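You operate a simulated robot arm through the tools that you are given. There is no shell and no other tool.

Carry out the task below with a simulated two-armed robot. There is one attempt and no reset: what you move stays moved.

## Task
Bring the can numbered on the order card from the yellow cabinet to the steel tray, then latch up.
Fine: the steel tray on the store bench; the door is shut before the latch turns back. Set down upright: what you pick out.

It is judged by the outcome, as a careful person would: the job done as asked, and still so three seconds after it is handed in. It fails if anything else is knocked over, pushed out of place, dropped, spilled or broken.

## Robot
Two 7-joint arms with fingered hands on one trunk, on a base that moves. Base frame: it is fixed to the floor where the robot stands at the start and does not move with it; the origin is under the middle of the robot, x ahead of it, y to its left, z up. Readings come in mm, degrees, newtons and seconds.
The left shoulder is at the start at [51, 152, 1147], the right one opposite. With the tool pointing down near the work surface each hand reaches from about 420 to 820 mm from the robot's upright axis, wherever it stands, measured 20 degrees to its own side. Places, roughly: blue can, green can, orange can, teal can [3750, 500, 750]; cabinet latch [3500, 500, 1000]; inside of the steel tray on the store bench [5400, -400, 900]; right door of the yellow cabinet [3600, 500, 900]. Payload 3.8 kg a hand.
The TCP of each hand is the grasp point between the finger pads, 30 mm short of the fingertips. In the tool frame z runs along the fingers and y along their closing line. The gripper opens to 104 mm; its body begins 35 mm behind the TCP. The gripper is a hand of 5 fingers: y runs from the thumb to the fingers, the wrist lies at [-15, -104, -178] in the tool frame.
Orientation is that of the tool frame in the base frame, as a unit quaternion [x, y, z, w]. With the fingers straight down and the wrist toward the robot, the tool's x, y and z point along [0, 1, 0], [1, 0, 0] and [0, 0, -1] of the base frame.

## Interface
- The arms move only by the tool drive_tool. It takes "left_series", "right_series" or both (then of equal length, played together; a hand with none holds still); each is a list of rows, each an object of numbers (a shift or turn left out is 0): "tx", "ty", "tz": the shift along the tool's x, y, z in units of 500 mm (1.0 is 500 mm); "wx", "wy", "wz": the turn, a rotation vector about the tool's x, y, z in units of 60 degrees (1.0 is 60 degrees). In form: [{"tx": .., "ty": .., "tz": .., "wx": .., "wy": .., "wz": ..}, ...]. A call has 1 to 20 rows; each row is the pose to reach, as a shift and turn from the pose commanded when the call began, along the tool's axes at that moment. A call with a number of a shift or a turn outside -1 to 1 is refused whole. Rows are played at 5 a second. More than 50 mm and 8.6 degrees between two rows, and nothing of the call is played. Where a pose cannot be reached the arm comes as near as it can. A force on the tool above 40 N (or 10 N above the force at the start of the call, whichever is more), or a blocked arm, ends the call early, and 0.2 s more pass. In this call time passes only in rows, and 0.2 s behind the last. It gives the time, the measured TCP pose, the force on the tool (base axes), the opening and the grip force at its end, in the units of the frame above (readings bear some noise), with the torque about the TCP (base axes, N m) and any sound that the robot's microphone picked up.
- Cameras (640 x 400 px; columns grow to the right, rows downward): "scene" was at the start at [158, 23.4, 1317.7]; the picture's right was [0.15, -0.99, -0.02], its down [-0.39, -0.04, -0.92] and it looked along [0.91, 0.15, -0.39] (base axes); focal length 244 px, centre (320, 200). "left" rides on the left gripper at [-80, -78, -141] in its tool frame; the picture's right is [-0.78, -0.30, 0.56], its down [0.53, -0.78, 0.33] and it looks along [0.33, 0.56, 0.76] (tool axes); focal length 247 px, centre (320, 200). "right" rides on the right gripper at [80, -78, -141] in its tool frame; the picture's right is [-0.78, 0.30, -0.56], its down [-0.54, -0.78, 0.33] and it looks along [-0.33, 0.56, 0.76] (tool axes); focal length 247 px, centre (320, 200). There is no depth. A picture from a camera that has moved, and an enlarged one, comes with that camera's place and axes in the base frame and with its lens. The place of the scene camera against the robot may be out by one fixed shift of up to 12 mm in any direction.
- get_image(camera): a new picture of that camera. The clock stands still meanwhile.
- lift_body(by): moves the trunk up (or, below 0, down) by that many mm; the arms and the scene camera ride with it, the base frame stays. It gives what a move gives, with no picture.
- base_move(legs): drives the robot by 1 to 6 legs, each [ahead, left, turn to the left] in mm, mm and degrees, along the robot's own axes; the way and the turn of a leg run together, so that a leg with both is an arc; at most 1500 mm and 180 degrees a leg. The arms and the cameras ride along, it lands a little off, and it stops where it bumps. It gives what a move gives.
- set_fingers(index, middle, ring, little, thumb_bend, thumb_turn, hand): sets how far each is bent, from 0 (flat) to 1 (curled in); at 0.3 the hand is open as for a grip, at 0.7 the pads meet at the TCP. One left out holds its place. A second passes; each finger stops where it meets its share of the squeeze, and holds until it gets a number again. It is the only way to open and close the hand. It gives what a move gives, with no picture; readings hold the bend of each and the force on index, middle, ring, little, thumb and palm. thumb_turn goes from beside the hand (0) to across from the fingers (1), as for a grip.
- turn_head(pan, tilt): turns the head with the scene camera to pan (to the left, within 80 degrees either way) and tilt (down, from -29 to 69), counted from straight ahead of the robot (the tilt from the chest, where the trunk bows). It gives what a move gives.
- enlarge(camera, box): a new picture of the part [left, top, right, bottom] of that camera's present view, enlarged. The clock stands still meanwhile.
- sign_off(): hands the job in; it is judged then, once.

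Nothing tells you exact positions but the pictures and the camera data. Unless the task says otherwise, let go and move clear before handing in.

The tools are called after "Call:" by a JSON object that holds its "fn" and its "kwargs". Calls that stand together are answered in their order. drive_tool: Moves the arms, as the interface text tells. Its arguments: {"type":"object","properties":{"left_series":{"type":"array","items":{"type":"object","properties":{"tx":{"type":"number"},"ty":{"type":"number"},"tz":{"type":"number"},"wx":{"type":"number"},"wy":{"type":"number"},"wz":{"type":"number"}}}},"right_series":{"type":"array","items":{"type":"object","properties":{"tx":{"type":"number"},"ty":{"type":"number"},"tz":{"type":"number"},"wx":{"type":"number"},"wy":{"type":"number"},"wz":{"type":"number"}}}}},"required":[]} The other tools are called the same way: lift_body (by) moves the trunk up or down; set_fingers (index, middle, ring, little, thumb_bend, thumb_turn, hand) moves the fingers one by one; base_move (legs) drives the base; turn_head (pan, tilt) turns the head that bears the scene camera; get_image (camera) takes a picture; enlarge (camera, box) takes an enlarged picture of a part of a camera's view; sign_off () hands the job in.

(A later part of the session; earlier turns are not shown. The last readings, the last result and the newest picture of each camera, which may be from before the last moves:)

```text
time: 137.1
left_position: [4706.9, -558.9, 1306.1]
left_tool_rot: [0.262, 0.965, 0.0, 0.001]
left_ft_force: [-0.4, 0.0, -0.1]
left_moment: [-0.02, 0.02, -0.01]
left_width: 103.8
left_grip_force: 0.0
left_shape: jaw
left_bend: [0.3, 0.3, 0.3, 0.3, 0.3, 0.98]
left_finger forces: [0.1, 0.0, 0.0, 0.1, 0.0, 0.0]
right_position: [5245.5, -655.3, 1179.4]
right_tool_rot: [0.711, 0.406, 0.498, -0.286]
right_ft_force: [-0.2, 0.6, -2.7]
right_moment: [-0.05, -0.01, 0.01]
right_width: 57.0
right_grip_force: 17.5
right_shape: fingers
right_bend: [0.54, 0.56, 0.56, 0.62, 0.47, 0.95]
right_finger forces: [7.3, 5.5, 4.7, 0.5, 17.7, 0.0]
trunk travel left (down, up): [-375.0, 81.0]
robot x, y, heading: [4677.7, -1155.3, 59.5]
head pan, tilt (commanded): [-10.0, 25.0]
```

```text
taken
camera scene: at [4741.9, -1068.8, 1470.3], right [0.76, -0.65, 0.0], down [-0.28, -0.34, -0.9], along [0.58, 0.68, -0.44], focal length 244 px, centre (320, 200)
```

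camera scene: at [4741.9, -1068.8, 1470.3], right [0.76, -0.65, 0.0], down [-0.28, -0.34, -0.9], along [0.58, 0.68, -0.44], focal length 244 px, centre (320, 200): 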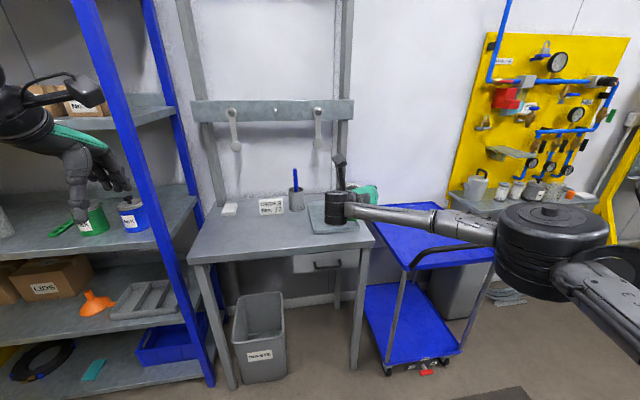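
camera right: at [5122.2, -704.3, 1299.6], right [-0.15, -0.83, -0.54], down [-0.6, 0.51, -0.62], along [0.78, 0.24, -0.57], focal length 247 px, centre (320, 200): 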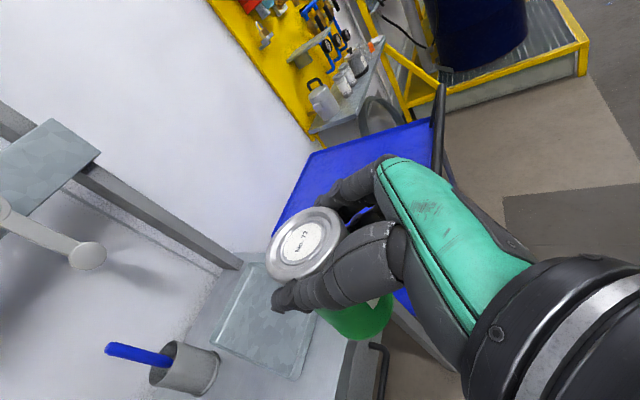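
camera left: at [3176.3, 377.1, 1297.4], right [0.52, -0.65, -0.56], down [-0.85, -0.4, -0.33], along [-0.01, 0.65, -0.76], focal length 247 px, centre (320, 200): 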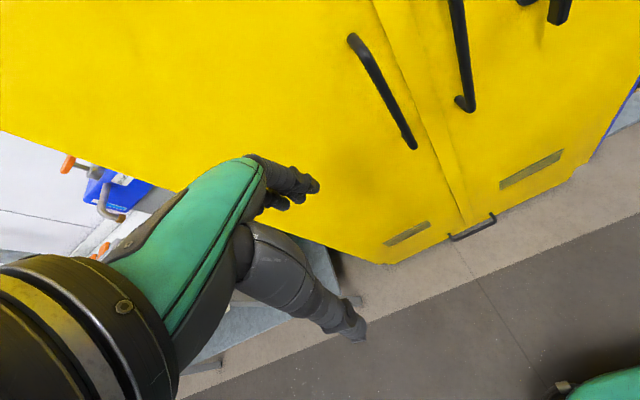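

The elbow is now high above the cart. Driving forward to bring the can over the tray.

Call:
{"fn": "base_move", "kwargs": {"legs": [[310, 0, 0]]}}

Call:
{"fn": "get_image", "kwargs": {"camera": "scene"}}

Call:
{"fn": "get_image", "kwargs": {"camera": "right"}}

```text
time: 139.2
left_position: [4865.1, -295.3, 1306.2]
left_tool_rot: [0.264, 0.965, 0.002, 0.0]
left_ft_force: [0.9, -1.2, 0.6]
left_moment: [0.01, -0.03, 0.02]
left_width: 103.8
left_grip_force: 0.0
left_shape: jaw
left_bend: [0.3, 0.3, 0.3, 0.3, 0.3, 0.98]
left_finger forces: [0.0, 0.1, 0.0, 0.1, 0.0, 0.0]
right_position: [5403.2, -392.1, 1180.7]
right_tool_rot: [0.712, 0.404, 0.499, -0.285]
right_ft_force: [0.7, 0.0, -2.2]
right_moment: [-0.09, -0.04, -0.01]
right_width: 56.9
right_grip_force: 17.8
right_shape: fingers
right_bend: [0.54, 0.56, 0.56, 0.62, 0.47, 0.95]
right_finger forces: [7.3, 5.4, 4.8, 0.5, 17.5, 0.1]
trunk travel left (down, up): [-375.0, 81.0]
robot x, y, heading: [4834.3, -889.8, 59.3]
head pan, tilt (commanded): [-10.0, 25.0]
```

```text
taken
camera scene: at [4898.5, -804.4, 1470.6], right [0.76, -0.65, 0.0], down [-0.28, -0.33, -0.9], along [0.59, 0.68, -0.44], focal length 244 px, centre (320, 200)
```

scene: 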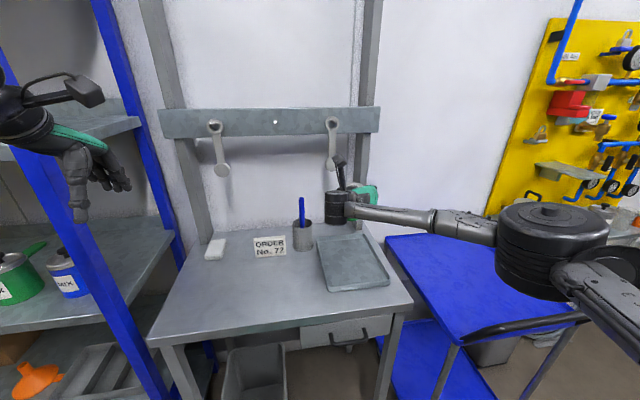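

```text
taken
camera right: at [5281.3, -441.9, 1303.7], right [-0.15, -0.83, -0.54], down [-0.6, 0.51, -0.61], along [0.79, 0.23, -0.57], focal length 247 px, centre (320, 200)
```

right: 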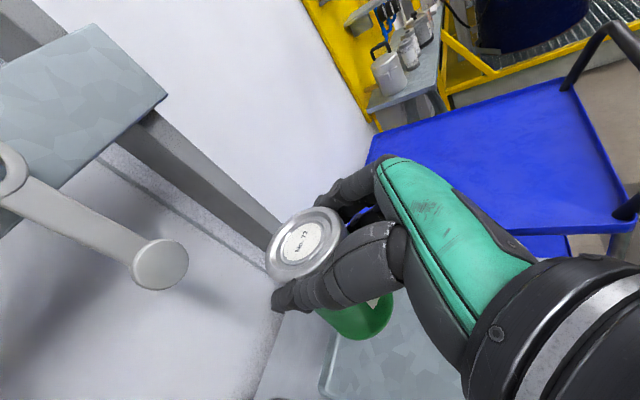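

The can is over the tray's middle. Lowering in steps, then feeling for contact.

Call:
{"fn": "drive_tool", "kwargs": {"right_series": [{"tx": -0.075, "tz": 0.027}, {"tx": -0.15, "tz": 0.054}, {"tx": -0.225, "tz": 0.0815}, {"tx": -0.29, "tz": 0.105}]}}

Call:
{"fn": "get_image", "kwargs": {"camera": "scene"}}

Call:
{"fn": "get_image", "kwargs": {"camera": "right"}}

```text
time: 140.2
left_position: [4865.4, -291.4, 1305.6]
left_tool_rot: [0.264, 0.964, 0.0, 0.001]
left_ft_force: [0.4, 0.0, 0.0]
left_moment: [-0.01, 0.0, -0.02]
left_width: 103.9
left_grip_force: 0.1
left_shape: jaw
left_bend: [0.3, 0.3, 0.3, 0.3, 0.3, 0.98]
left_finger forces: [0.0, 0.0, 0.0, 0.1, 0.0, 0.0]
right_position: [5400.4, -389.5, 1028.0]
right_tool_rot: [0.712, 0.404, 0.499, -0.285]
right_ft_force: [-0.3, -0.4, -2.7]
right_moment: [-0.11, 0.03, 0.02]
right_width: 57.2
right_grip_force: 18.2
right_shape: fingers
right_bend: [0.54, 0.56, 0.56, 0.62, 0.47, 0.95]
right_finger forces: [7.1, 5.4, 4.8, 0.5, 17.6, 0.1]
trunk travel left (down, up): [-375.0, 81.0]
robot x, y, heading: [4835.8, -884.1, 59.2]
head pan, tilt (commanded): [-10.0, 25.0]
```

```text
taken
camera scene: at [4899.8, -801.7, 1470.3], right [0.76, -0.65, 0.0], down [-0.28, -0.34, -0.9], along [0.59, 0.68, -0.44], focal length 244 px, centre (320, 200)
```

scene: 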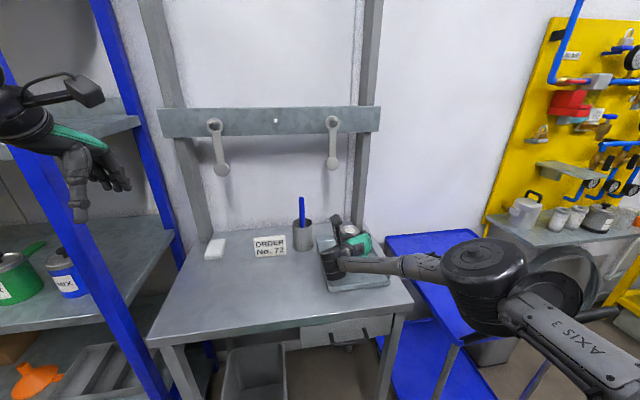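

```text
taken
camera right: at [5279.3, -439.7, 1150.7], right [-0.15, -0.83, -0.54], down [-0.6, 0.51, -0.62], along [0.78, 0.23, -0.57], focal length 247 px, centre (320, 200)
```

right: 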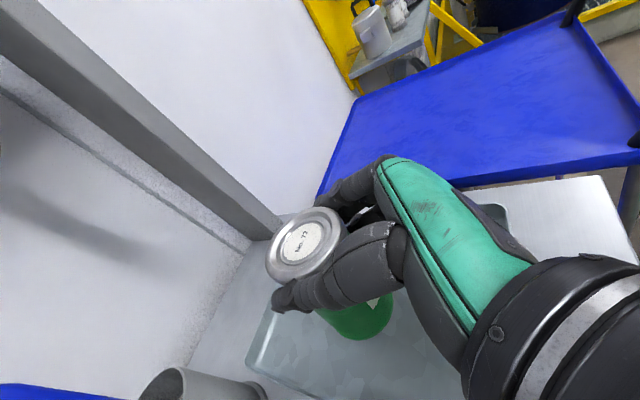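

Still about 35 mm above the tray floor. Lowering slowly now.

Call:
{"fn": "drive_tool", "kwargs": {"right_series": [{"tx": -0.019, "tz": 0.007}, {"tx": -0.038, "tz": 0.0137}, {"tx": -0.049, "tz": 0.0178}]}}

Call:
{"fn": "drive_tool", "kwargs": {"right_series": [{"tx": -0.0047, "tz": 0.0017}, {"tx": -0.0094, "tz": 0.0034}]}}

Call:
{"fn": "get_image", "kwargs": {"camera": "right"}}

Call:
{"fn": "enlarge", "kwargs": {"camera": "scene", "box": [280, 200, 420, 300]}}

```text
time: 141.0
left_position: [4866.4, -293.7, 1305.1]
left_tool_rot: [0.263, 0.965, 0.001, 0.0]
left_ft_force: [0.1, 0.0, -0.3]
left_moment: [0.0, 0.01, 0.01]
left_width: 103.9
left_grip_force: 0.1
left_shape: jaw
left_bend: [0.3, 0.3, 0.3, 0.3, 0.3, 0.98]
left_finger forces: [0.0, 0.1, 0.0, 0.1, 0.0, 0.0]
right_position: [5403.3, -391.9, 1000.0]
right_tool_rot: [0.712, 0.404, 0.499, -0.284]
right_ft_force: [0.3, 0.0, -3.4]
right_moment: [-0.03, -0.03, -0.04]
right_width: 57.1
right_grip_force: 17.6
right_shape: fingers
right_bend: [0.54, 0.56, 0.56, 0.62, 0.47, 0.95]
right_finger forces: [7.2, 5.3, 4.7, 0.5, 17.6, 0.0]
trunk travel left (down, up): [-375.0, 81.0]
robot x, y, heading: [4833.9, -892.3, 59.7]
head pan, tilt (commanded): [-10.0, 25.0]
```

```text
time: 141.6
left_position: [4864.7, -292.7, 1306.3]
left_tool_rot: [0.264, 0.965, 0.0, 0.0]
left_ft_force: [-1.1, 0.8, -0.3]
left_moment: [0.0, 0.02, -0.02]
left_width: 103.8
left_grip_force: 0.1
left_shape: jaw
left_bend: [0.3, 0.3, 0.3, 0.3, 0.3, 0.98]
left_finger forces: [0.0, 0.1, 0.1, 0.0, 0.1, 0.0]
right_position: [5404.0, -392.1, 995.8]
right_tool_rot: [0.711, 0.404, 0.5, -0.284]
right_ft_force: [0.0, 0.0, -0.4]
right_moment: [-0.02, -0.06, 0.0]
right_width: 57.0
right_grip_force: 17.4
right_shape: fingers
right_bend: [0.54, 0.56, 0.56, 0.62, 0.47, 0.95]
right_finger forces: [7.1, 5.5, 4.7, 0.4, 18.0, 0.0]
trunk travel left (down, up): [-375.0, 81.0]
robot x, y, heading: [4838.8, -886.4, 59.4]
head pan, tilt (commanded): [-10.0, 25.0]
```

```text
taken
camera right: at [5281.2, -441.8, 1118.8], right [-0.15, -0.83, -0.54], down [-0.6, 0.51, -0.62], along [0.79, 0.23, -0.57], focal length 247 px, centre (320, 200)
```

right: 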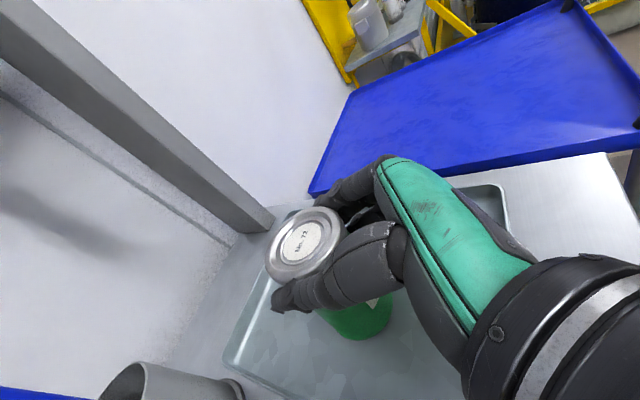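

```text
4.00 times, centred on (350, 250) of scene
camera zoom: at [4898.9, -803.0, 1470.5], right [0.76, -0.65, 0.0], down [-0.28, -0.34, -0.9], along [0.59, 0.68, -0.44], focal length 974 px, centre (200, 0)
```

zoom: 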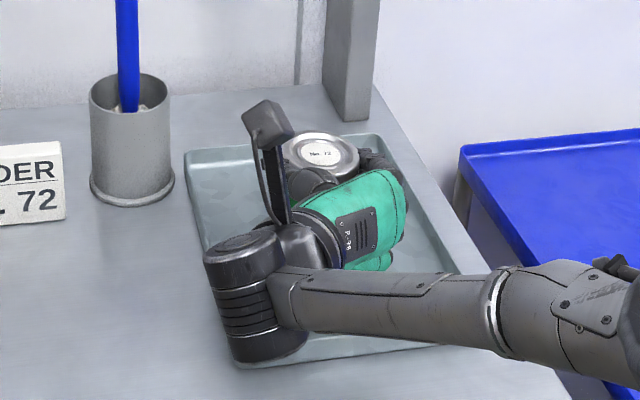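

The weight has gone off the hand: the can rests on the tray. One or two millimetres more, then release gently.

Call:
{"fn": "drive_tool", "kwargs": {"right_series": [{"tx": -0.0028, "tz": 0.001}]}}

Call:
{"fn": "set_fingers", "kwargs": {"hand": "right", "index": 0.45, "middle": 0.45, "ring": 0.45, "little": 0.45, "thumb_bend": 0.43}}

Call:
{"fn": "get_image", "kwargs": {"camera": "right"}}

```text
time: 142.0
left_position: [4864.2, -293.8, 1306.3]
left_tool_rot: [0.263, 0.965, 0.0, 0.001]
left_ft_force: [0.5, -0.5, 0.2]
left_moment: [0.0, 0.01, -0.01]
left_width: 103.8
left_grip_force: 0.1
left_shape: jaw
left_bend: [0.3, 0.3, 0.3, 0.3, 0.3, 0.98]
left_finger forces: [0.0, 0.0, 0.1, 0.1, 0.1, 0.1]
right_position: [5404.0, -391.7, 994.6]
right_tool_rot: [0.711, 0.404, 0.5, -0.284]
right_ft_force: [0.8, 0.9, 5.5]
right_moment: [0.02, -0.18, -0.01]
right_width: 57.1
right_grip_force: 17.6
right_shape: fingers
right_bend: [0.54, 0.56, 0.56, 0.62, 0.47, 0.94]
right_finger forces: [6.9, 5.4, 4.9, 0.4, 18.3, 0.1]
trunk travel left (down, up): [-375.0, 81.0]
robot x, y, heading: [4835.8, -888.6, 59.4]
head pan, tilt (commanded): [-10.0, 25.0]
```

```text
time: 143.0
left_position: [4865.4, -294.1, 1305.1]
left_tool_rot: [0.264, 0.965, -0.001, 0.0]
left_ft_force: [-0.4, 0.6, 0.2]
left_moment: [0.0, 0.0, -0.04]
left_width: 103.8
left_grip_force: 0.1
left_shape: jaw
left_bend: [0.3, 0.3, 0.3, 0.3, 0.3, 0.98]
left_finger forces: [0.1, 0.0, 0.0, 0.0, 0.0, 0.0]
right_position: [5402.2, -390.1, 993.8]
right_tool_rot: [0.712, 0.404, 0.499, -0.285]
right_ft_force: [0.4, 0.8, -0.6]
right_moment: [-0.02, 0.03, 0.03]
right_width: 68.9
right_grip_force: 0.4
right_shape: fingers
right_bend: [0.45, 0.45, 0.45, 0.45, 0.42, 0.98]
right_finger forces: [0.0, 0.1, 0.0, 0.0, 0.5, 0.0]
trunk travel left (down, up): [-375.0, 81.0]
robot x, y, heading: [4837.0, -891.0, 59.3]
head pan, tilt (commanded): [-10.0, 25.0]
```

```text
taken
camera right: at [5281.6, -441.5, 1116.0], right [-0.15, -0.83, -0.54], down [-0.6, 0.51, -0.62], along [0.79, 0.23, -0.57], focal length 247 px, centre (320, 200)
```

right: 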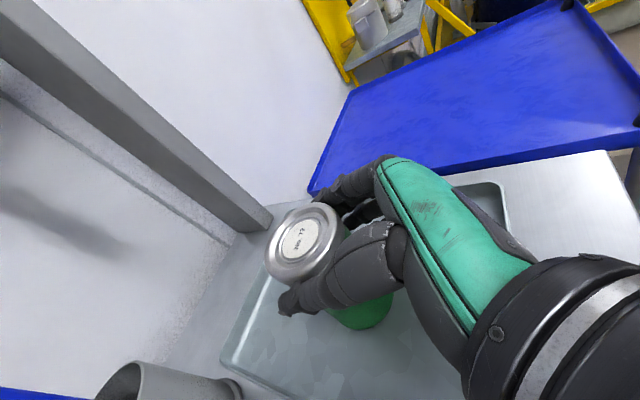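

Call:
{"fn": "set_fingers", "kwargs": {"hand": "right", "index": 0.32, "middle": 0.32, "ring": 0.32, "little": 0.32, "thumb_bend": 0.3}}

Call:
{"fn": "get_image", "kwargs": {"camera": "right"}}

```text
time: 144.0
left_position: [4866.5, -295.2, 1306.9]
left_tool_rot: [0.264, 0.965, 0.0, 0.0]
left_ft_force: [-0.6, 0.0, 0.1]
left_moment: [-0.03, -0.02, -0.02]
left_width: 103.7
left_grip_force: 0.1
left_shape: jaw
left_bend: [0.3, 0.3, 0.3, 0.3, 0.3, 0.98]
left_finger forces: [0.1, 0.1, 0.1, 0.0, 0.1, 0.1]
right_position: [5403.1, -392.1, 993.3]
right_tool_rot: [0.712, 0.403, 0.499, -0.284]
right_ft_force: [-0.4, -0.6, 0.5]
right_moment: [0.0, 0.03, -0.01]
right_width: 100.2
right_grip_force: 0.0
right_shape: fingers
right_bend: [0.32, 0.32, 0.32, 0.32, 0.3, 0.98]
right_finger forces: [0.1, 0.1, 0.1, 0.0, 0.0, 0.0]
trunk travel left (down, up): [-375.0, 81.0]
robot x, y, heading: [4834.7, -887.0, 59.3]
head pan, tilt (commanded): [-10.0, 25.0]
```

```text
taken
camera right: at [5281.6, -441.6, 1116.0], right [-0.15, -0.83, -0.54], down [-0.6, 0.51, -0.62], along [0.79, 0.23, -0.57], focal length 247 px, centre (320, 200)
```

right: 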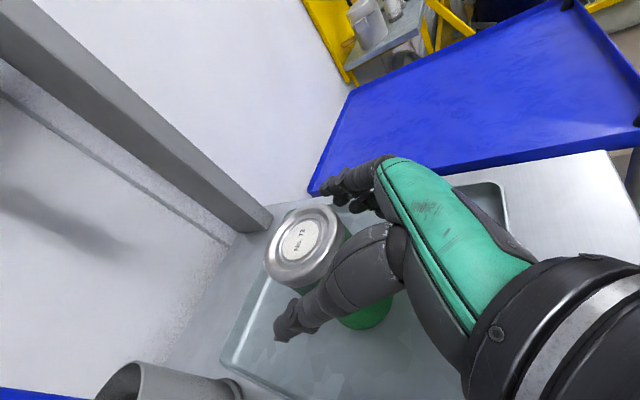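

The can stands free in the tray. Backing the hand out along the finger direction.

Call:
{"fn": "drive_tool", "kwargs": {"right_series": [{"tz": -0.05}, {"tz": -0.12}, {"tz": -0.2}, {"tz": -0.28}]}}

Call:
{"fn": "get_image", "kwargs": {"camera": "right"}}

Call:
{"fn": "get_image", "kwargs": {"camera": "scene"}}

```text
time: 145.0
left_position: [4864.9, -294.1, 1306.0]
left_tool_rot: [0.264, 0.964, 0.001, 0.001]
left_ft_force: [0.5, 0.4, 0.4]
left_moment: [0.01, -0.04, 0.0]
left_width: 103.9
left_grip_force: 0.1
left_shape: jaw
left_bend: [0.3, 0.3, 0.3, 0.3, 0.3, 0.98]
left_finger forces: [0.0, 0.0, 0.0, 0.0, 0.1, 0.0]
right_position: [5337.3, -506.9, 1042.3]
right_tool_rot: [0.712, 0.403, 0.5, -0.285]
right_ft_force: [0.0, -0.7, -0.3]
right_moment: [-0.01, 0.0, 0.02]
right_width: 100.3
right_grip_force: 0.0
right_shape: fingers
right_bend: [0.32, 0.32, 0.32, 0.32, 0.3, 0.98]
right_finger forces: [0.0, 0.0, 0.0, 0.0, 0.1, 0.0]
trunk travel left (down, up): [-375.0, 81.0]
robot x, y, heading: [4832.1, -890.7, 59.5]
head pan, tilt (commanded): [-10.0, 25.0]
```

```text
taken
camera right: at [5213.9, -557.1, 1166.1], right [-0.15, -0.83, -0.54], down [-0.6, 0.51, -0.61], along [0.79, 0.23, -0.57], focal length 247 px, centre (320, 200)
```

right: 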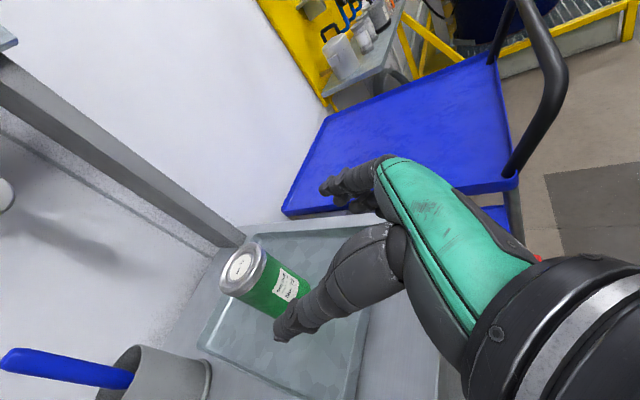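

```text
taken
camera scene: at [4898.9, -803.9, 1470.5], right [0.76, -0.65, 0.0], down [-0.28, -0.33, -0.9], along [0.59, 0.68, -0.44], focal length 244 px, centre (320, 200)
```

scene: 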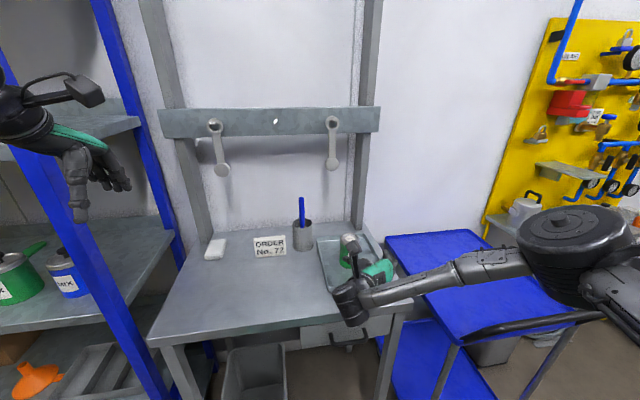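

The can stands upright in the tray. Now I back away from the bench, and plan to swing the door shut from its outer side: facing along the aisle towards the cabinet, pushing with the right fist above the handle.

Call:
{"fn": "base_move", "kwargs": {"legs": [[-310, 0, 0]]}}

Call:
{"fn": "drive_tool", "kwargs": {"right_series": [{"tx": 0.04, "wy": 0.11}, {"tx": 0.1, "wy": 0.22}, {"tx": 0.18, "tz": 0.02, "wy": 0.333}, {"tx": 0.26, "tz": 0.02, "wy": 0.333}, {"tx": 0.33, "tz": 0.02, "wy": 0.333}]}}

Call:
{"fn": "set_fingers", "kwargs": {"hand": "right", "index": 1.0, "middle": 1.0, "ring": 1.0, "little": 1.0, "thumb_bend": 0.6}}

Call:
{"fn": "set_fingers", "kwargs": {"hand": "right", "thumb_bend": 1.0}}

Call:
{"fn": "get_image", "kwargs": {"camera": "scene"}}

```text
time: 147.1
left_position: [4705.3, -561.3, 1305.7]
left_tool_rot: [0.262, 0.965, -0.001, 0.0]
left_ft_force: [-0.5, 0.3, 0.2]
left_moment: [0.01, 0.02, -0.01]
left_width: 103.8
left_grip_force: 0.0
left_shape: jaw
left_bend: [0.3, 0.3, 0.3, 0.3, 0.3, 0.98]
left_finger forces: [0.1, 0.1, 0.0, 0.0, 0.1, 0.0]
right_position: [5175.0, -771.1, 1041.0]
right_tool_rot: [0.711, 0.406, 0.498, -0.286]
right_ft_force: [-0.2, 0.5, -0.1]
right_moment: [0.02, -0.02, 0.01]
right_width: 100.3
right_grip_force: 0.1
right_shape: fingers
right_bend: [0.32, 0.32, 0.32, 0.32, 0.3, 0.98]
right_finger forces: [0.0, 0.1, 0.0, 0.0, 0.0, 0.0]
trunk travel left (down, up): [-375.0, 81.0]
robot x, y, heading: [4679.9, -1160.2, 59.8]
head pan, tilt (commanded): [-10.0, 25.0]
```

```text
time: 148.3
left_position: [4704.3, -562.8, 1305.5]
left_tool_rot: [0.262, 0.965, 0.0, -0.001]
left_ft_force: [0.6, 0.3, 0.6]
left_moment: [0.02, 0.0, -0.01]
left_width: 103.8
left_grip_force: 0.1
left_shape: jaw
left_bend: [0.3, 0.3, 0.3, 0.3, 0.3, 0.98]
left_finger forces: [0.0, 0.1, 0.1, 0.1, 0.0, 0.1]
right_position: [5208.2, -714.8, 1199.3]
right_tool_rot: [0.614, 0.351, 0.614, -0.352]
right_ft_force: [0.2, -0.6, 0.6]
right_moment: [-0.01, -0.01, -0.02]
right_width: 100.3
right_grip_force: 0.1
right_shape: fingers
right_bend: [0.32, 0.32, 0.32, 0.32, 0.3, 0.98]
right_finger forces: [0.0, 0.0, 0.0, 0.0, 0.0, 0.0]
trunk travel left (down, up): [-375.0, 81.0]
robot x, y, heading: [4675.3, -1155.9, 59.7]
head pan, tilt (commanded): [-10.0, 25.0]
```

```text
time: 149.3
left_position: [4704.9, -562.7, 1306.2]
left_tool_rot: [0.263, 0.965, 0.0, 0.001]
left_ft_force: [0.1, -0.5, -0.5]
left_moment: [-0.02, -0.02, 0.01]
left_width: 103.9
left_grip_force: 0.1
left_shape: jaw
left_bend: [0.3, 0.3, 0.3, 0.3, 0.3, 0.98]
left_finger forces: [0.1, 0.1, 0.0, 0.0, 0.0, 0.1]
right_position: [5208.7, -715.7, 1199.1]
right_tool_rot: [0.614, 0.351, 0.614, -0.351]
right_ft_force: [0.9, -0.1, -0.1]
right_moment: [0.0, 0.0, -0.02]
right_width: 50.6
right_grip_force: 0.0
right_shape: fingers
right_bend: [1.0, 1.0, 1.0, 1.0, 0.6, 0.98]
right_finger forces: [0.0, 0.1, 0.0, 0.0, 0.0, 0.1]
trunk travel left (down, up): [-375.0, 81.0]
robot x, y, heading: [4678.2, -1159.8, 59.5]
head pan, tilt (commanded): [-10.0, 25.0]
```

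```text
time: 150.3
left_position: [4704.2, -562.0, 1306.2]
left_tool_rot: [0.262, 0.965, 0.0, 0.0]
left_ft_force: [0.5, 0.2, -0.6]
left_moment: [0.0, 0.0, 0.0]
left_width: 103.5
left_grip_force: 0.0
left_shape: jaw
left_bend: [0.3, 0.3, 0.3, 0.3, 0.3, 0.98]
left_finger forces: [0.0, 0.0, 0.0, 0.0, 0.0, 0.1]
right_position: [5206.9, -716.7, 1198.2]
right_tool_rot: [0.614, 0.349, 0.615, -0.351]
right_ft_force: [-0.6, -0.5, -0.6]
right_moment: [0.02, 0.0, -0.02]
right_width: 32.8
right_grip_force: 0.0
right_shape: fingers
right_bend: [1.0, 1.0, 1.0, 1.0, 0.92, 0.97]
right_finger forces: [0.0, 0.0, 0.0, 0.0, 0.0, 0.1]
trunk travel left (down, up): [-375.0, 81.0]
robot x, y, heading: [4681.0, -1159.6, 59.3]
head pan, tilt (commanded): [-10.0, 25.0]
```

```text
taken
camera scene: at [4739.9, -1072.0, 1470.4], right [0.76, -0.65, 0.0], down [-0.28, -0.34, -0.9], along [0.58, 0.68, -0.44], focal length 244 px, centre (320, 200)
```

scene: 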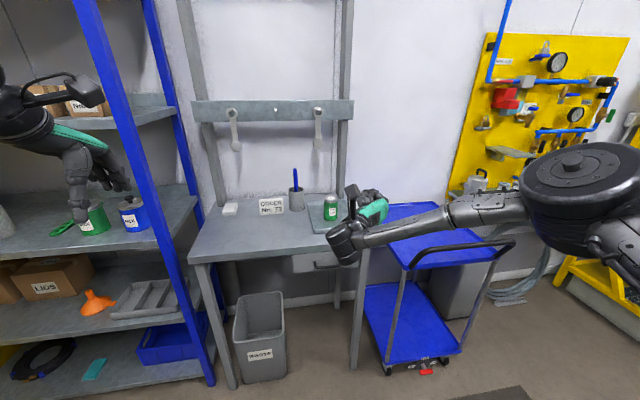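

Hand is up as a fist. Turning left to face back along the aisle towards the open door.

Call:
{"fn": "base_move", "kwargs": {"legs": [[0, 0, 90]]}}

Call:
{"fn": "turn_head", "kwargs": {"pan": -10, "tilt": 20}}

Call:
{"fn": "get_image", "kwargs": {"camera": "scene"}}

```text
time: 154.4
left_position: [4081.1, -1107.3, 1305.9]
left_tool_rot: [-0.48, 0.877, 0.0, 0.0]
left_ft_force: [0.1, 0.5, -1.0]
left_moment: [-0.03, -0.01, 0.03]
left_width: 103.9
left_grip_force: 0.0
left_shape: jaw
left_bend: [0.3, 0.3, 0.3, 0.3, 0.3, 0.98]
left_finger forces: [0.1, 0.1, 0.0, 0.1, 0.1, 0.0]
right_position: [4254.7, -609.2, 1198.3]
right_tool_rot: [-0.199, -0.677, -0.199, 0.68]
right_ft_force: [-0.3, -0.9, -0.4]
right_moment: [0.01, -0.03, 0.03]
right_width: 32.8
right_grip_force: 0.0
right_shape: fingers
right_bend: [1.0, 1.0, 1.0, 1.0, 0.92, 0.97]
right_finger forces: [0.0, 0.0, 0.1, 0.0, 0.0, 0.1]
trunk travel left (down, up): [-375.0, 81.0]
robot x, y, heading: [4676.3, -1157.4, 147.2]
head pan, tilt (commanded): [-10.0, 25.0]
```

```text
time: 155.1
left_position: [4081.6, -1107.4, 1305.8]
left_tool_rot: [-0.48, 0.877, 0.0, 0.0]
left_ft_force: [0.7, 0.0, 0.5]
left_moment: [-0.03, 0.0, 0.01]
left_width: 103.6
left_grip_force: 0.1
left_shape: jaw
left_bend: [0.3, 0.3, 0.3, 0.3, 0.3, 0.98]
left_finger forces: [0.1, 0.1, 0.0, 0.0, 0.0, 0.1]
right_position: [4254.1, -610.5, 1197.8]
right_tool_rot: [-0.199, -0.678, -0.198, 0.679]
right_ft_force: [-0.6, 0.6, 1.7]
right_moment: [-0.01, 0.04, 0.0]
right_width: 32.1
right_grip_force: 0.2
right_shape: fingers
right_bend: [1.0, 1.0, 1.0, 1.0, 0.92, 0.97]
right_finger forces: [0.0, 0.0, 0.1, 0.0, 0.0, 0.1]
trunk travel left (down, up): [-375.0, 81.0]
robot x, y, heading: [4677.3, -1156.8, 147.4]
head pan, tilt (commanded): [-10.0, 20.0]
```

```text
taken
camera scene: at [4599.5, -1081.9, 1478.4], right [0.68, 0.74, 0.0], down [0.27, -0.24, -0.93], along [-0.69, 0.63, -0.36], focal length 244 px, centre (320, 200)
```

scene: 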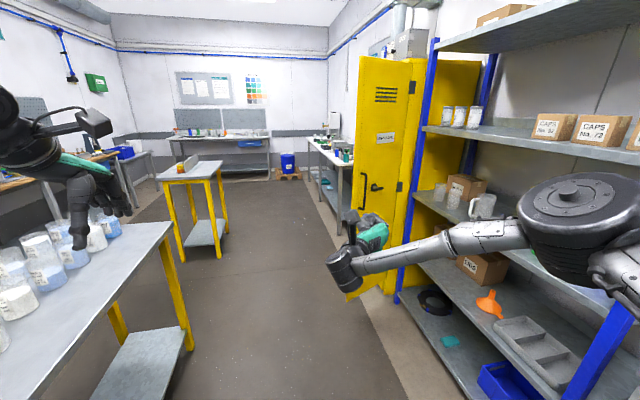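

The door's outer face with handle and latch is in view, standing about 115–120° open. I'll shift towards the wall side, square up, and approach so the fist will meet the door above the handle.

Call:
{"fn": "base_move", "kwargs": {"legs": [[0, 0, 2.2], [0, -395, 0], [550, 0, 0]]}}

Call:
{"fn": "turn_head", "kwargs": {"pan": -10, "tilt": 25}}

Call:
{"fn": "get_image", "kwargs": {"camera": "scene"}}

Call:
{"fn": "get_image", "kwargs": {"camera": "right"}}

```text
time: 160.7
left_position: [3807.0, -524.5, 1307.2]
left_tool_rot: [-0.499, 0.867, 0.001, -0.001]
left_ft_force: [0.4, -0.3, 0.4]
left_moment: [0.0, 0.05, 0.0]
left_width: 103.6
left_grip_force: 0.1
left_shape: jaw
left_bend: [0.3, 0.3, 0.3, 0.3, 0.3, 0.98]
left_finger forces: [0.1, 0.0, 0.0, 0.0, 0.1, 0.0]
right_position: [3958.7, -19.8, 1198.1]
right_tool_rot: [-0.185, -0.682, -0.184, 0.683]
right_ft_force: [0.4, 1.0, -0.2]
right_moment: [-0.02, 0.03, -0.02]
right_width: 32.4
right_grip_force: 0.0
right_shape: fingers
right_bend: [1.0, 1.0, 1.0, 1.0, 0.92, 0.97]
right_finger forces: [0.1, 0.1, 0.1, 0.0, 0.1, 0.1]
trunk travel left (down, up): [-375.0, 81.0]
robot x, y, heading: [4402.3, -546.6, 149.8]
head pan, tilt (commanded): [-10.0, 20.0]
```

```text
time: 161.3
left_position: [3807.4, -523.9, 1305.9]
left_tool_rot: [-0.499, 0.867, 0.0, 0.0]
left_ft_force: [0.8, 0.1, 0.4]
left_moment: [0.02, 0.0, 0.01]
left_width: 103.9
left_grip_force: 0.0
left_shape: jaw
left_bend: [0.3, 0.3, 0.3, 0.3, 0.3, 0.98]
left_finger forces: [0.0, 0.0, 0.0, 0.1, 0.1, 0.0]
right_position: [3957.5, -18.3, 1198.5]
right_tool_rot: [-0.185, -0.681, -0.184, 0.684]
right_ft_force: [1.0, -0.1, 0.0]
right_moment: [0.0, -0.03, -0.02]
right_width: 32.6
right_grip_force: 0.1
right_shape: fingers
right_bend: [1.0, 1.0, 1.0, 1.0, 0.92, 0.97]
right_finger forces: [0.0, 0.0, 0.0, 0.1, 0.0, 0.1]
trunk travel left (down, up): [-375.0, 81.0]
robot x, y, heading: [4404.8, -545.8, 149.8]
head pan, tilt (commanded): [-10.0, 25.0]
```

```text
taken
camera scene: at [4325.2, -476.3, 1470.4], right [0.64, 0.76, 0.0], down [0.34, -0.28, -0.9], along [-0.69, 0.58, -0.44], focal length 244 px, centre (320, 200)
```

scene: 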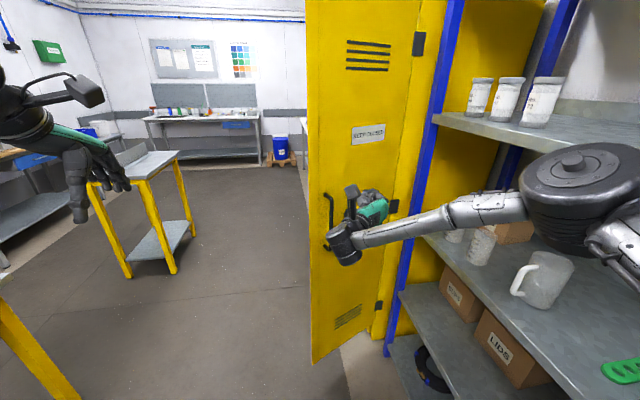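

```text
taken
camera right: at [4039.9, -156.3, 1278.0], right [0.63, -0.02, -0.78], down [-0.68, -0.5, -0.53], along [-0.38, 0.86, -0.33], focal length 247 px, centre (320, 200)
```

right: 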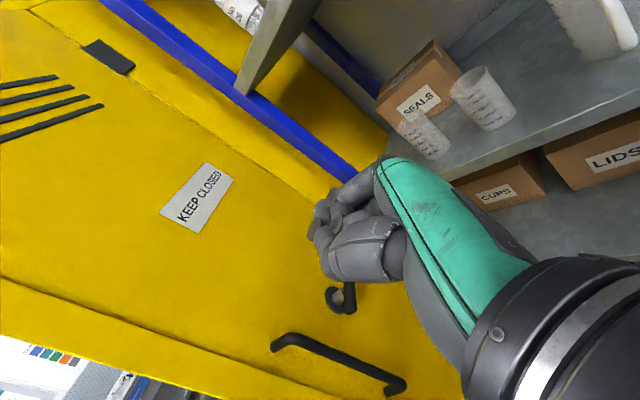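

The fist is aligned with the upper half of the door, clear of handle and latch. Driving forward gently to start pushing it.

Call:
{"fn": "base_move", "kwargs": {"legs": [[190, 0, 0]]}}

Call:
{"fn": "get_image", "kwargs": {"camera": "scene"}}

Call:
{"fn": "get_image", "kwargs": {"camera": "right"}}

```text
time: 162.8
left_position: [3650.5, -434.0, 1307.8]
left_tool_rot: [-0.501, 0.865, 0.002, 0.0]
left_ft_force: [0.7, -0.5, -0.4]
left_moment: [0.01, 0.0, -0.01]
left_width: 103.8
left_grip_force: 0.0
left_shape: jaw
left_bend: [0.3, 0.3, 0.3, 0.3, 0.3, 0.98]
left_finger forces: [0.0, 0.0, 0.0, 0.1, 0.0, 0.0]
right_position: [3800.0, 70.1, 1200.4]
right_tool_rot: [-0.184, -0.681, -0.184, 0.684]
right_ft_force: [0.8, -0.1, -0.7]
right_moment: [0.01, -0.03, 0.02]
right_width: 32.3
right_grip_force: 0.1
right_shape: fingers
right_bend: [1.0, 1.0, 1.0, 1.0, 0.92, 0.97]
right_finger forces: [0.1, 0.0, 0.0, 0.0, 0.0, 0.0]
trunk travel left (down, up): [-375.0, 81.0]
robot x, y, heading: [4244.0, -458.5, 150.0]
head pan, tilt (commanded): [-10.0, 25.0]
```

```text
taken
camera scene: at [4168.2, -385.7, 1470.8], right [0.64, 0.77, 0.0], down [0.34, -0.28, -0.9], along [-0.69, 0.58, -0.44], focal length 244 px, centre (320, 200)
```

scene: 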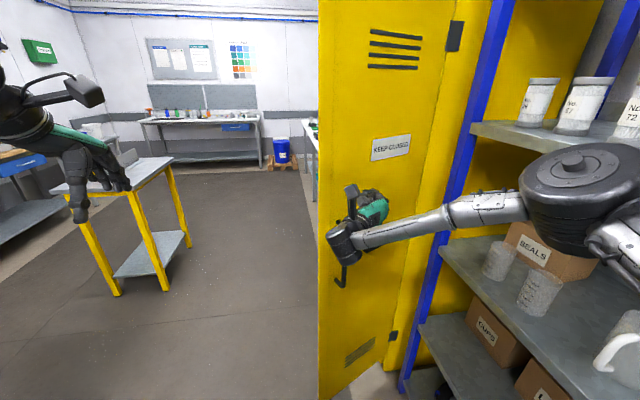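

```text
taken
camera right: at [3881.7, -66.1, 1279.4], right [0.63, -0.02, -0.78], down [-0.68, -0.51, -0.53], along [-0.38, 0.86, -0.33], focal length 247 px, centre (320, 200)
```

right: 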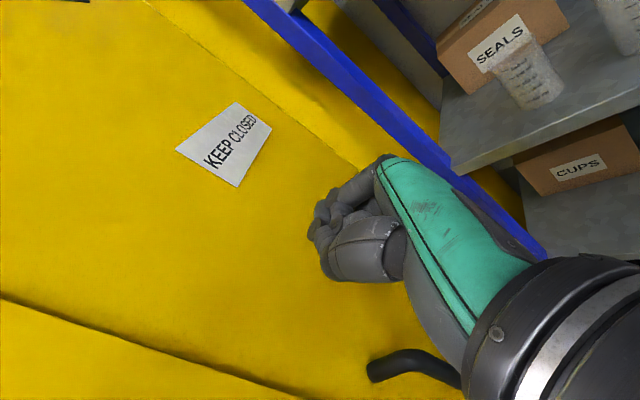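

Call:
{"fn": "base_move", "kwargs": {"legs": [[80, 0, 0]]}}

Call:
{"fn": "get_image", "kwargs": {"camera": "right"}}

Call:
{"fn": "base_move", "kwargs": {"legs": [[80, 0, 0]]}}

Call:
{"fn": "get_image", "kwargs": {"camera": "scene"}}

Call:
{"fn": "get_image", "kwargs": {"camera": "right"}}

```text
time: 163.9
left_position: [3583.5, -395.9, 1309.8]
left_tool_rot: [-0.5, 0.866, 0.003, -0.002]
left_ft_force: [0.7, 0.6, -0.3]
left_moment: [0.04, 0.07, 0.02]
left_width: 103.8
left_grip_force: 0.1
left_shape: jaw
left_bend: [0.3, 0.3, 0.3, 0.3, 0.3, 0.98]
left_finger forces: [0.0, 0.0, 0.0, 0.0, 0.1, 0.0]
right_position: [3732.9, 111.0, 1202.8]
right_tool_rot: [-0.184, -0.681, -0.184, 0.685]
right_ft_force: [0.9, -0.6, -0.6]
right_moment: [-0.03, -0.04, -0.01]
right_width: 32.1
right_grip_force: 0.1
right_shape: fingers
right_bend: [1.0, 1.0, 1.0, 1.0, 0.93, 0.96]
right_finger forces: [0.0, 0.0, 0.0, 0.1, 0.0, 0.1]
trunk travel left (down, up): [-375.0, 81.0]
robot x, y, heading: [4175.1, -418.0, 149.9]
head pan, tilt (commanded): [-10.0, 25.0]
```

```text
taken
camera right: at [3815.7, -27.4, 1280.9], right [0.62, -0.02, -0.78], down [-0.68, -0.5, -0.53], along [-0.38, 0.86, -0.33], focal length 247 px, centre (320, 200)
```

right: 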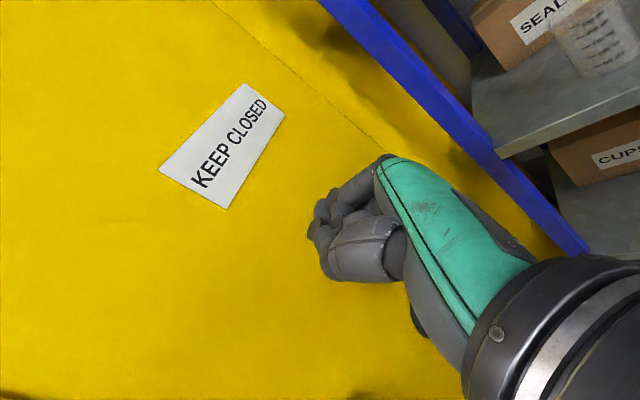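

```text
time: 165.0
left_position: [3515.5, -355.9, 1309.4]
left_tool_rot: [-0.5, 0.866, 0.004, -0.002]
left_ft_force: [0.3, -0.7, 0.3]
left_moment: [0.03, 0.01, 0.03]
left_width: 104.0
left_grip_force: 0.0
left_shape: jaw
left_bend: [0.3, 0.3, 0.3, 0.3, 0.3, 0.98]
left_finger forces: [0.0, 0.1, 0.0, 0.1, 0.0, 0.0]
right_position: [3663.5, 151.0, 1202.0]
right_tool_rot: [-0.184, -0.68, -0.184, 0.686]
right_ft_force: [-0.1, 0.9, -0.4]
right_moment: [-0.03, -0.05, 0.02]
right_width: 32.0
right_grip_force: 0.0
right_shape: fingers
right_bend: [1.0, 1.0, 1.0, 1.0, 0.93, 0.96]
right_finger forces: [0.0, 0.0, 0.0, 0.0, 0.1, 0.0]
trunk travel left (down, up): [-375.0, 81.0]
robot x, y, heading: [4105.2, -375.4, 149.8]
head pan, tilt (commanded): [-10.0, 25.0]
```

```text
taken
camera scene: at [4032.8, -307.2, 1471.0], right [0.64, 0.77, 0.0], down [0.33, -0.28, -0.9], along [-0.69, 0.58, -0.43], focal length 244 px, centre (320, 200)
```

scene: 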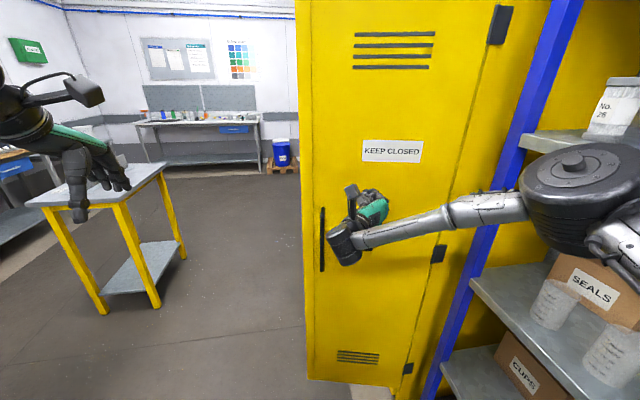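

```text
taken
camera right: at [3746.5, 12.9, 1280.5], right [0.63, -0.02, -0.78], down [-0.68, -0.5, -0.53], along [-0.38, 0.86, -0.33], focal length 247 px, centre (320, 200)
```

right: 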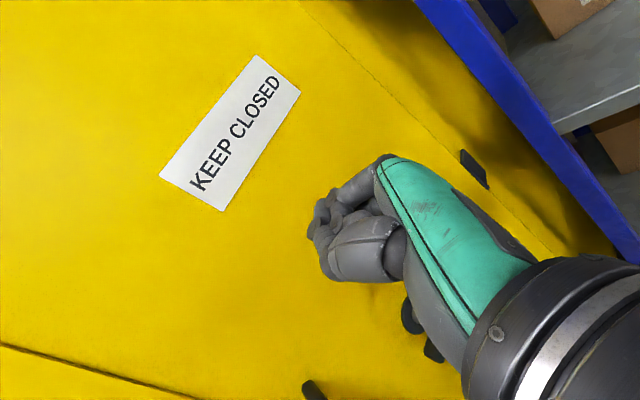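

The door is coming round, now near 90°. Continuing in small pushes.

Call:
{"fn": "base_move", "kwargs": {"legs": [[100, 0, 0]]}}

Call:
{"fn": "base_move", "kwargs": {"legs": [[100, 0, 0]]}}

Call:
{"fn": "get_image", "kwargs": {"camera": "scene"}}

Call:
{"fn": "get_image", "kwargs": {"camera": "right"}}

```text
time: 166.1
left_position: [3427.2, -307.1, 1309.4]
left_tool_rot: [-0.501, 0.865, 0.003, -0.002]
left_ft_force: [0.3, -0.2, 1.0]
left_moment: [-0.01, 0.02, 0.01]
left_width: 104.0
left_grip_force: 0.0
left_shape: jaw
left_bend: [0.3, 0.3, 0.3, 0.3, 0.3, 0.98]
left_finger forces: [0.1, 0.0, 0.0, 0.0, 0.1, 0.0]
right_position: [3574.2, 198.6, 1201.6]
right_tool_rot: [-0.183, -0.681, -0.182, 0.685]
right_ft_force: [-0.6, 0.4, -0.2]
right_moment: [0.01, -0.02, -0.03]
right_width: 32.2
right_grip_force: 0.1
right_shape: fingers
right_bend: [1.0, 1.0, 1.0, 1.0, 0.94, 0.96]
right_finger forces: [0.0, 0.1, 0.0, 0.1, 0.0, 0.0]
trunk travel left (down, up): [-375.0, 81.0]
robot x, y, heading: [4021.6, -328.7, 150.3]
head pan, tilt (commanded): [-10.0, 25.0]
```

```text
time: 167.3
left_position: [3339.6, -255.6, 1309.3]
left_tool_rot: [-0.501, 0.866, 0.003, -0.002]
left_ft_force: [0.3, 0.7, 0.2]
left_moment: [0.0, -0.03, 0.0]
left_width: 103.8
left_grip_force: 0.0
left_shape: jaw
left_bend: [0.3, 0.3, 0.3, 0.3, 0.3, 0.98]
left_finger forces: [0.1, 0.0, 0.1, 0.0, 0.1, 0.0]
right_position: [3485.6, 251.5, 1200.5]
right_tool_rot: [-0.183, -0.681, -0.183, 0.685]
right_ft_force: [0.0, 1.4, 0.3]
right_moment: [-0.02, -0.03, 0.0]
right_width: 32.0
right_grip_force: 0.1
right_shape: fingers
right_bend: [1.0, 1.0, 1.0, 1.0, 0.94, 0.96]
right_finger forces: [0.1, 0.0, 0.1, 0.0, 0.1, 0.0]
trunk travel left (down, up): [-375.0, 81.0]
robot x, y, heading: [3932.7, -274.0, 150.3]
head pan, tilt (commanded): [-10.0, 25.0]
```

```text
taken
camera scene: at [3856.5, -205.6, 1470.8], right [0.64, 0.77, 0.0], down [0.34, -0.28, -0.9], along [-0.69, 0.58, -0.44], focal length 244 px, centre (320, 200)
```

scene: 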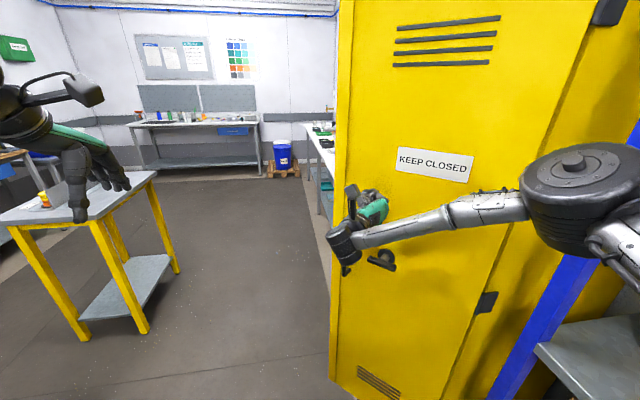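

```text
taken
camera right: at [3569.7, 113.7, 1280.0], right [0.63, -0.02, -0.78], down [-0.68, -0.51, -0.53], along [-0.38, 0.86, -0.33], focal length 247 px, centre (320, 200)
```

right: 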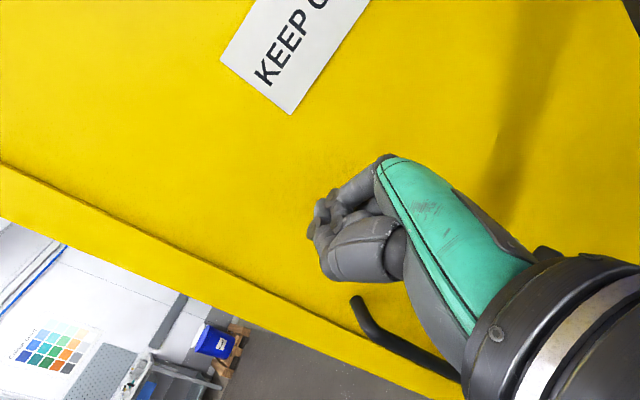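

Call:
{"fn": "base_move", "kwargs": {"legs": [[75, 0, 0]]}}

Call:
{"fn": "get_image", "kwargs": {"camera": "scene"}}

Call:
{"fn": "get_image", "kwargs": {"camera": "right"}}

```text
time: 168.3
left_position: [3277.2, -219.3, 1311.7]
left_tool_rot: [-0.5, 0.866, 0.005, -0.003]
left_ft_force: [0.2, -0.1, 0.1]
left_moment: [0.05, 0.05, -0.01]
left_width: 103.7
left_grip_force: 0.0
left_shape: jaw
left_bend: [0.3, 0.3, 0.3, 0.3, 0.3, 0.98]
left_finger forces: [0.1, 0.1, 0.1, 0.0, 0.1, 0.0]
right_position: [3425.2, 286.8, 1203.6]
right_tool_rot: [-0.183, -0.68, -0.183, 0.686]
right_ft_force: [0.4, -0.4, 0.1]
right_moment: [-0.02, -0.02, 0.0]
right_width: 32.3
right_grip_force: 0.1
right_shape: fingers
right_bend: [1.0, 1.0, 1.0, 1.0, 0.94, 0.96]
right_finger forces: [0.0, 0.0, 0.1, 0.0, 0.1, 0.1]
trunk travel left (down, up): [-375.0, 81.0]
robot x, y, heading: [3866.8, -238.9, 149.8]
head pan, tilt (commanded): [-10.0, 25.0]
```

```text
taken
camera scene: at [3794.3, -170.3, 1471.2], right [0.64, 0.77, 0.0], down [0.33, -0.28, -0.9], along [-0.69, 0.58, -0.43], focal length 244 px, centre (320, 200)
```

scene: 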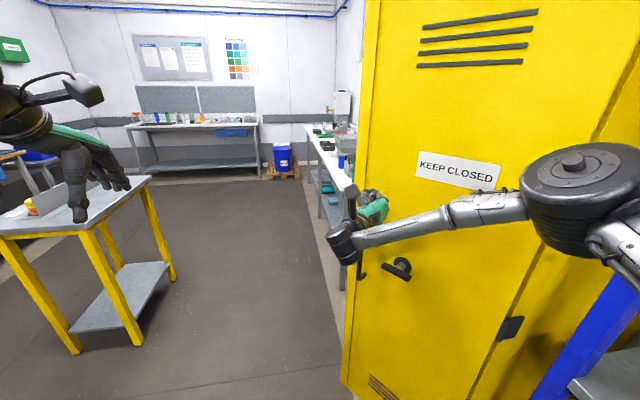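

```text
taken
camera right: at [3507.6, 149.8, 1281.8], right [0.62, -0.02, -0.78], down [-0.68, -0.5, -0.53], along [-0.38, 0.86, -0.33], focal length 247 px, centre (320, 200)
```

right: 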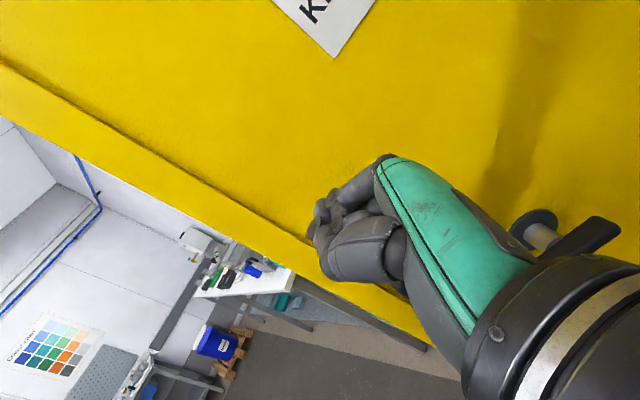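

The fist has reached the door's free edge; it's about half closed. I'll back off and move round to the front for the final push.

Call:
{"fn": "base_move", "kwargs": {"legs": [[-60, 0, 0], [0, 480, 0]]}}

Call:
{"fn": "get_image", "kwargs": {"camera": "scene"}}

```text
time: 171.7
left_position: [3085.3, -652.6, 1308.9]
left_tool_rot: [-0.499, 0.867, 0.001, -0.002]
left_ft_force: [0.8, 1.6, -0.5]
left_moment: [-0.04, -0.01, -0.01]
left_width: 103.8
left_grip_force: 0.0
left_shape: jaw
left_bend: [0.3, 0.3, 0.3, 0.3, 0.3, 0.98]
left_finger forces: [0.0, 0.1, 0.1, 0.0, 0.0, 0.1]
right_position: [3236.9, -147.4, 1198.6]
right_tool_rot: [-0.186, -0.682, -0.183, 0.683]
right_ft_force: [0.3, 0.4, -0.6]
right_moment: [0.0, -0.01, 0.03]
right_width: 32.1
right_grip_force: 0.1
right_shape: fingers
right_bend: [1.0, 1.0, 1.0, 1.0, 0.94, 0.96]
right_finger forces: [0.0, 0.0, 0.0, 0.0, 0.0, 0.1]
trunk travel left (down, up): [-375.0, 81.0]
robot x, y, heading: [3682.2, -680.7, 149.8]
head pan, tilt (commanded): [-10.0, 25.0]
```

```text
taken
camera scene: at [3603.1, -605.5, 1470.3], right [0.65, 0.76, 0.0], down [0.34, -0.28, -0.9], along [-0.69, 0.58, -0.44], focal length 244 px, centre (320, 200)
```

scene: 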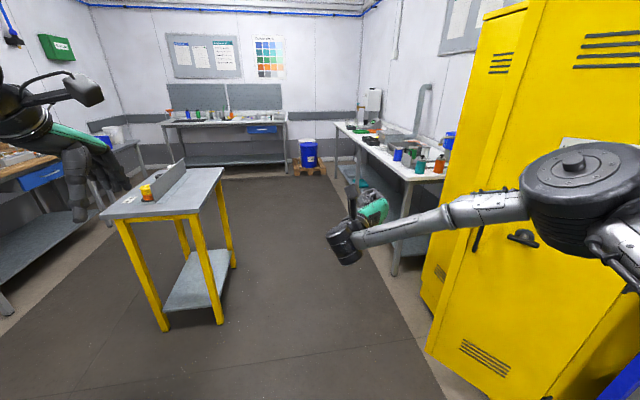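

Call:
{"fn": "base_move", "kwargs": {"legs": [[830, 0, 0], [0, 150, 0]]}}

Call:
{"fn": "base_move", "kwargs": {"legs": [[0, 0, -90.4]]}}

Call:
{"fn": "turn_head", "kwargs": {"pan": 0, "tilt": 25}}

Call:
{"fn": "get_image", "kwargs": {"camera": "scene"}}

```text
time: 177.1
left_position: [2299.5, -391.2, 1307.2]
left_tool_rot: [-0.507, 0.862, 0.001, -0.001]
left_ft_force: [0.1, 0.6, 0.3]
left_moment: [0.0, 0.04, 0.01]
left_width: 103.8
left_grip_force: 0.1
left_shape: jaw
left_bend: [0.3, 0.3, 0.3, 0.3, 0.3, 0.98]
left_finger forces: [0.0, 0.1, 0.0, 0.1, 0.1, 0.1]
right_position: [2442.4, 116.6, 1198.7]
right_tool_rot: [-0.179, -0.683, -0.178, 0.685]
right_ft_force: [-0.4, -0.4, 1.1]
right_moment: [0.0, 0.06, -0.02]
right_width: 32.3
right_grip_force: 0.1
right_shape: fingers
right_bend: [1.0, 1.0, 1.0, 1.0, 0.94, 0.96]
right_finger forces: [0.0, 0.0, 0.0, 0.0, 0.0, 0.0]
trunk travel left (down, up): [-375.0, 81.0]
robot x, y, heading: [2896.4, -407.2, 150.8]
head pan, tilt (commanded): [-10.0, 25.0]
```

```text
time: 181.4
left_position: [2934.8, 186.9, 1308.2]
left_tool_rot: [0.272, 0.962, 0.002, 0.001]
left_ft_force: [0.5, 0.2, -0.1]
left_moment: [-0.01, 0.0, -0.02]
left_width: 104.1
left_grip_force: 0.1
left_shape: jaw
left_bend: [0.3, 0.3, 0.3, 0.3, 0.3, 0.98]
left_finger forces: [0.0, 0.0, 0.1, 0.0, 0.0, 0.0]
right_position: [3434.9, 23.4, 1199.7]
right_tool_rot: [0.617, 0.343, 0.617, -0.346]
right_ft_force: [0.1, -0.3, -0.5]
right_moment: [-0.02, -0.02, 0.0]
right_width: 32.4
right_grip_force: 0.0
right_shape: fingers
right_bend: [1.0, 1.0, 1.0, 1.0, 0.94, 0.96]
right_finger forces: [0.0, 0.0, 0.0, 0.0, 0.1, 0.0]
trunk travel left (down, up): [-375.0, 81.0]
robot x, y, heading: [2896.3, -408.2, 58.5]
head pan, tilt (commanded): [-10.0, 25.0]
```

```text
time: 182.1
left_position: [2934.3, 186.2, 1307.4]
left_tool_rot: [0.273, 0.962, 0.001, 0.001]
left_ft_force: [-0.6, 0.5, 0.0]
left_moment: [-0.02, -0.01, 0.02]
left_width: 103.7
left_grip_force: 0.2
left_shape: jaw
left_bend: [0.3, 0.3, 0.3, 0.3, 0.3, 0.98]
left_finger forces: [0.0, 0.0, 0.1, 0.0, 0.0, 0.1]
right_position: [3436.2, 23.8, 1198.0]
right_tool_rot: [0.618, 0.344, 0.618, -0.345]
right_ft_force: [-0.5, 0.4, -0.2]
right_moment: [0.0, -0.01, -0.06]
right_width: 32.3
right_grip_force: 0.0
right_shape: fingers
right_bend: [1.0, 1.0, 1.0, 1.0, 0.94, 0.96]
right_finger forces: [0.0, 0.1, 0.0, 0.0, 0.1, 0.1]
trunk travel left (down, up): [-375.0, 81.0]
robot x, y, heading: [2890.5, -410.0, 58.3]
head pan, tilt (commanded): [0.0, 25.0]
```

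```text
taken
camera scene: at [2947.3, -313.1, 1470.3], right [0.85, -0.52, 0.0], down [-0.23, -0.37, -0.9], along [0.47, 0.76, -0.44], focal length 244 px, centre (320, 200)
```

scene: 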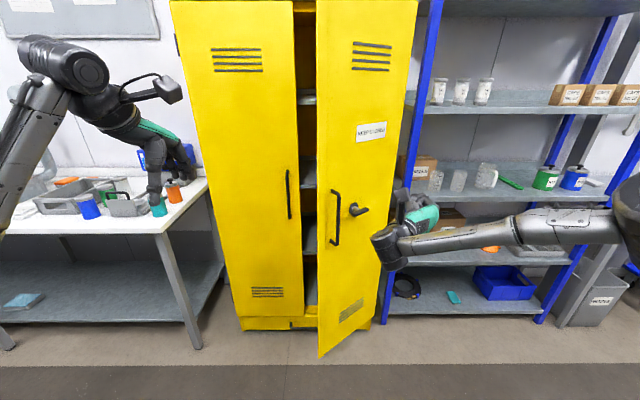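

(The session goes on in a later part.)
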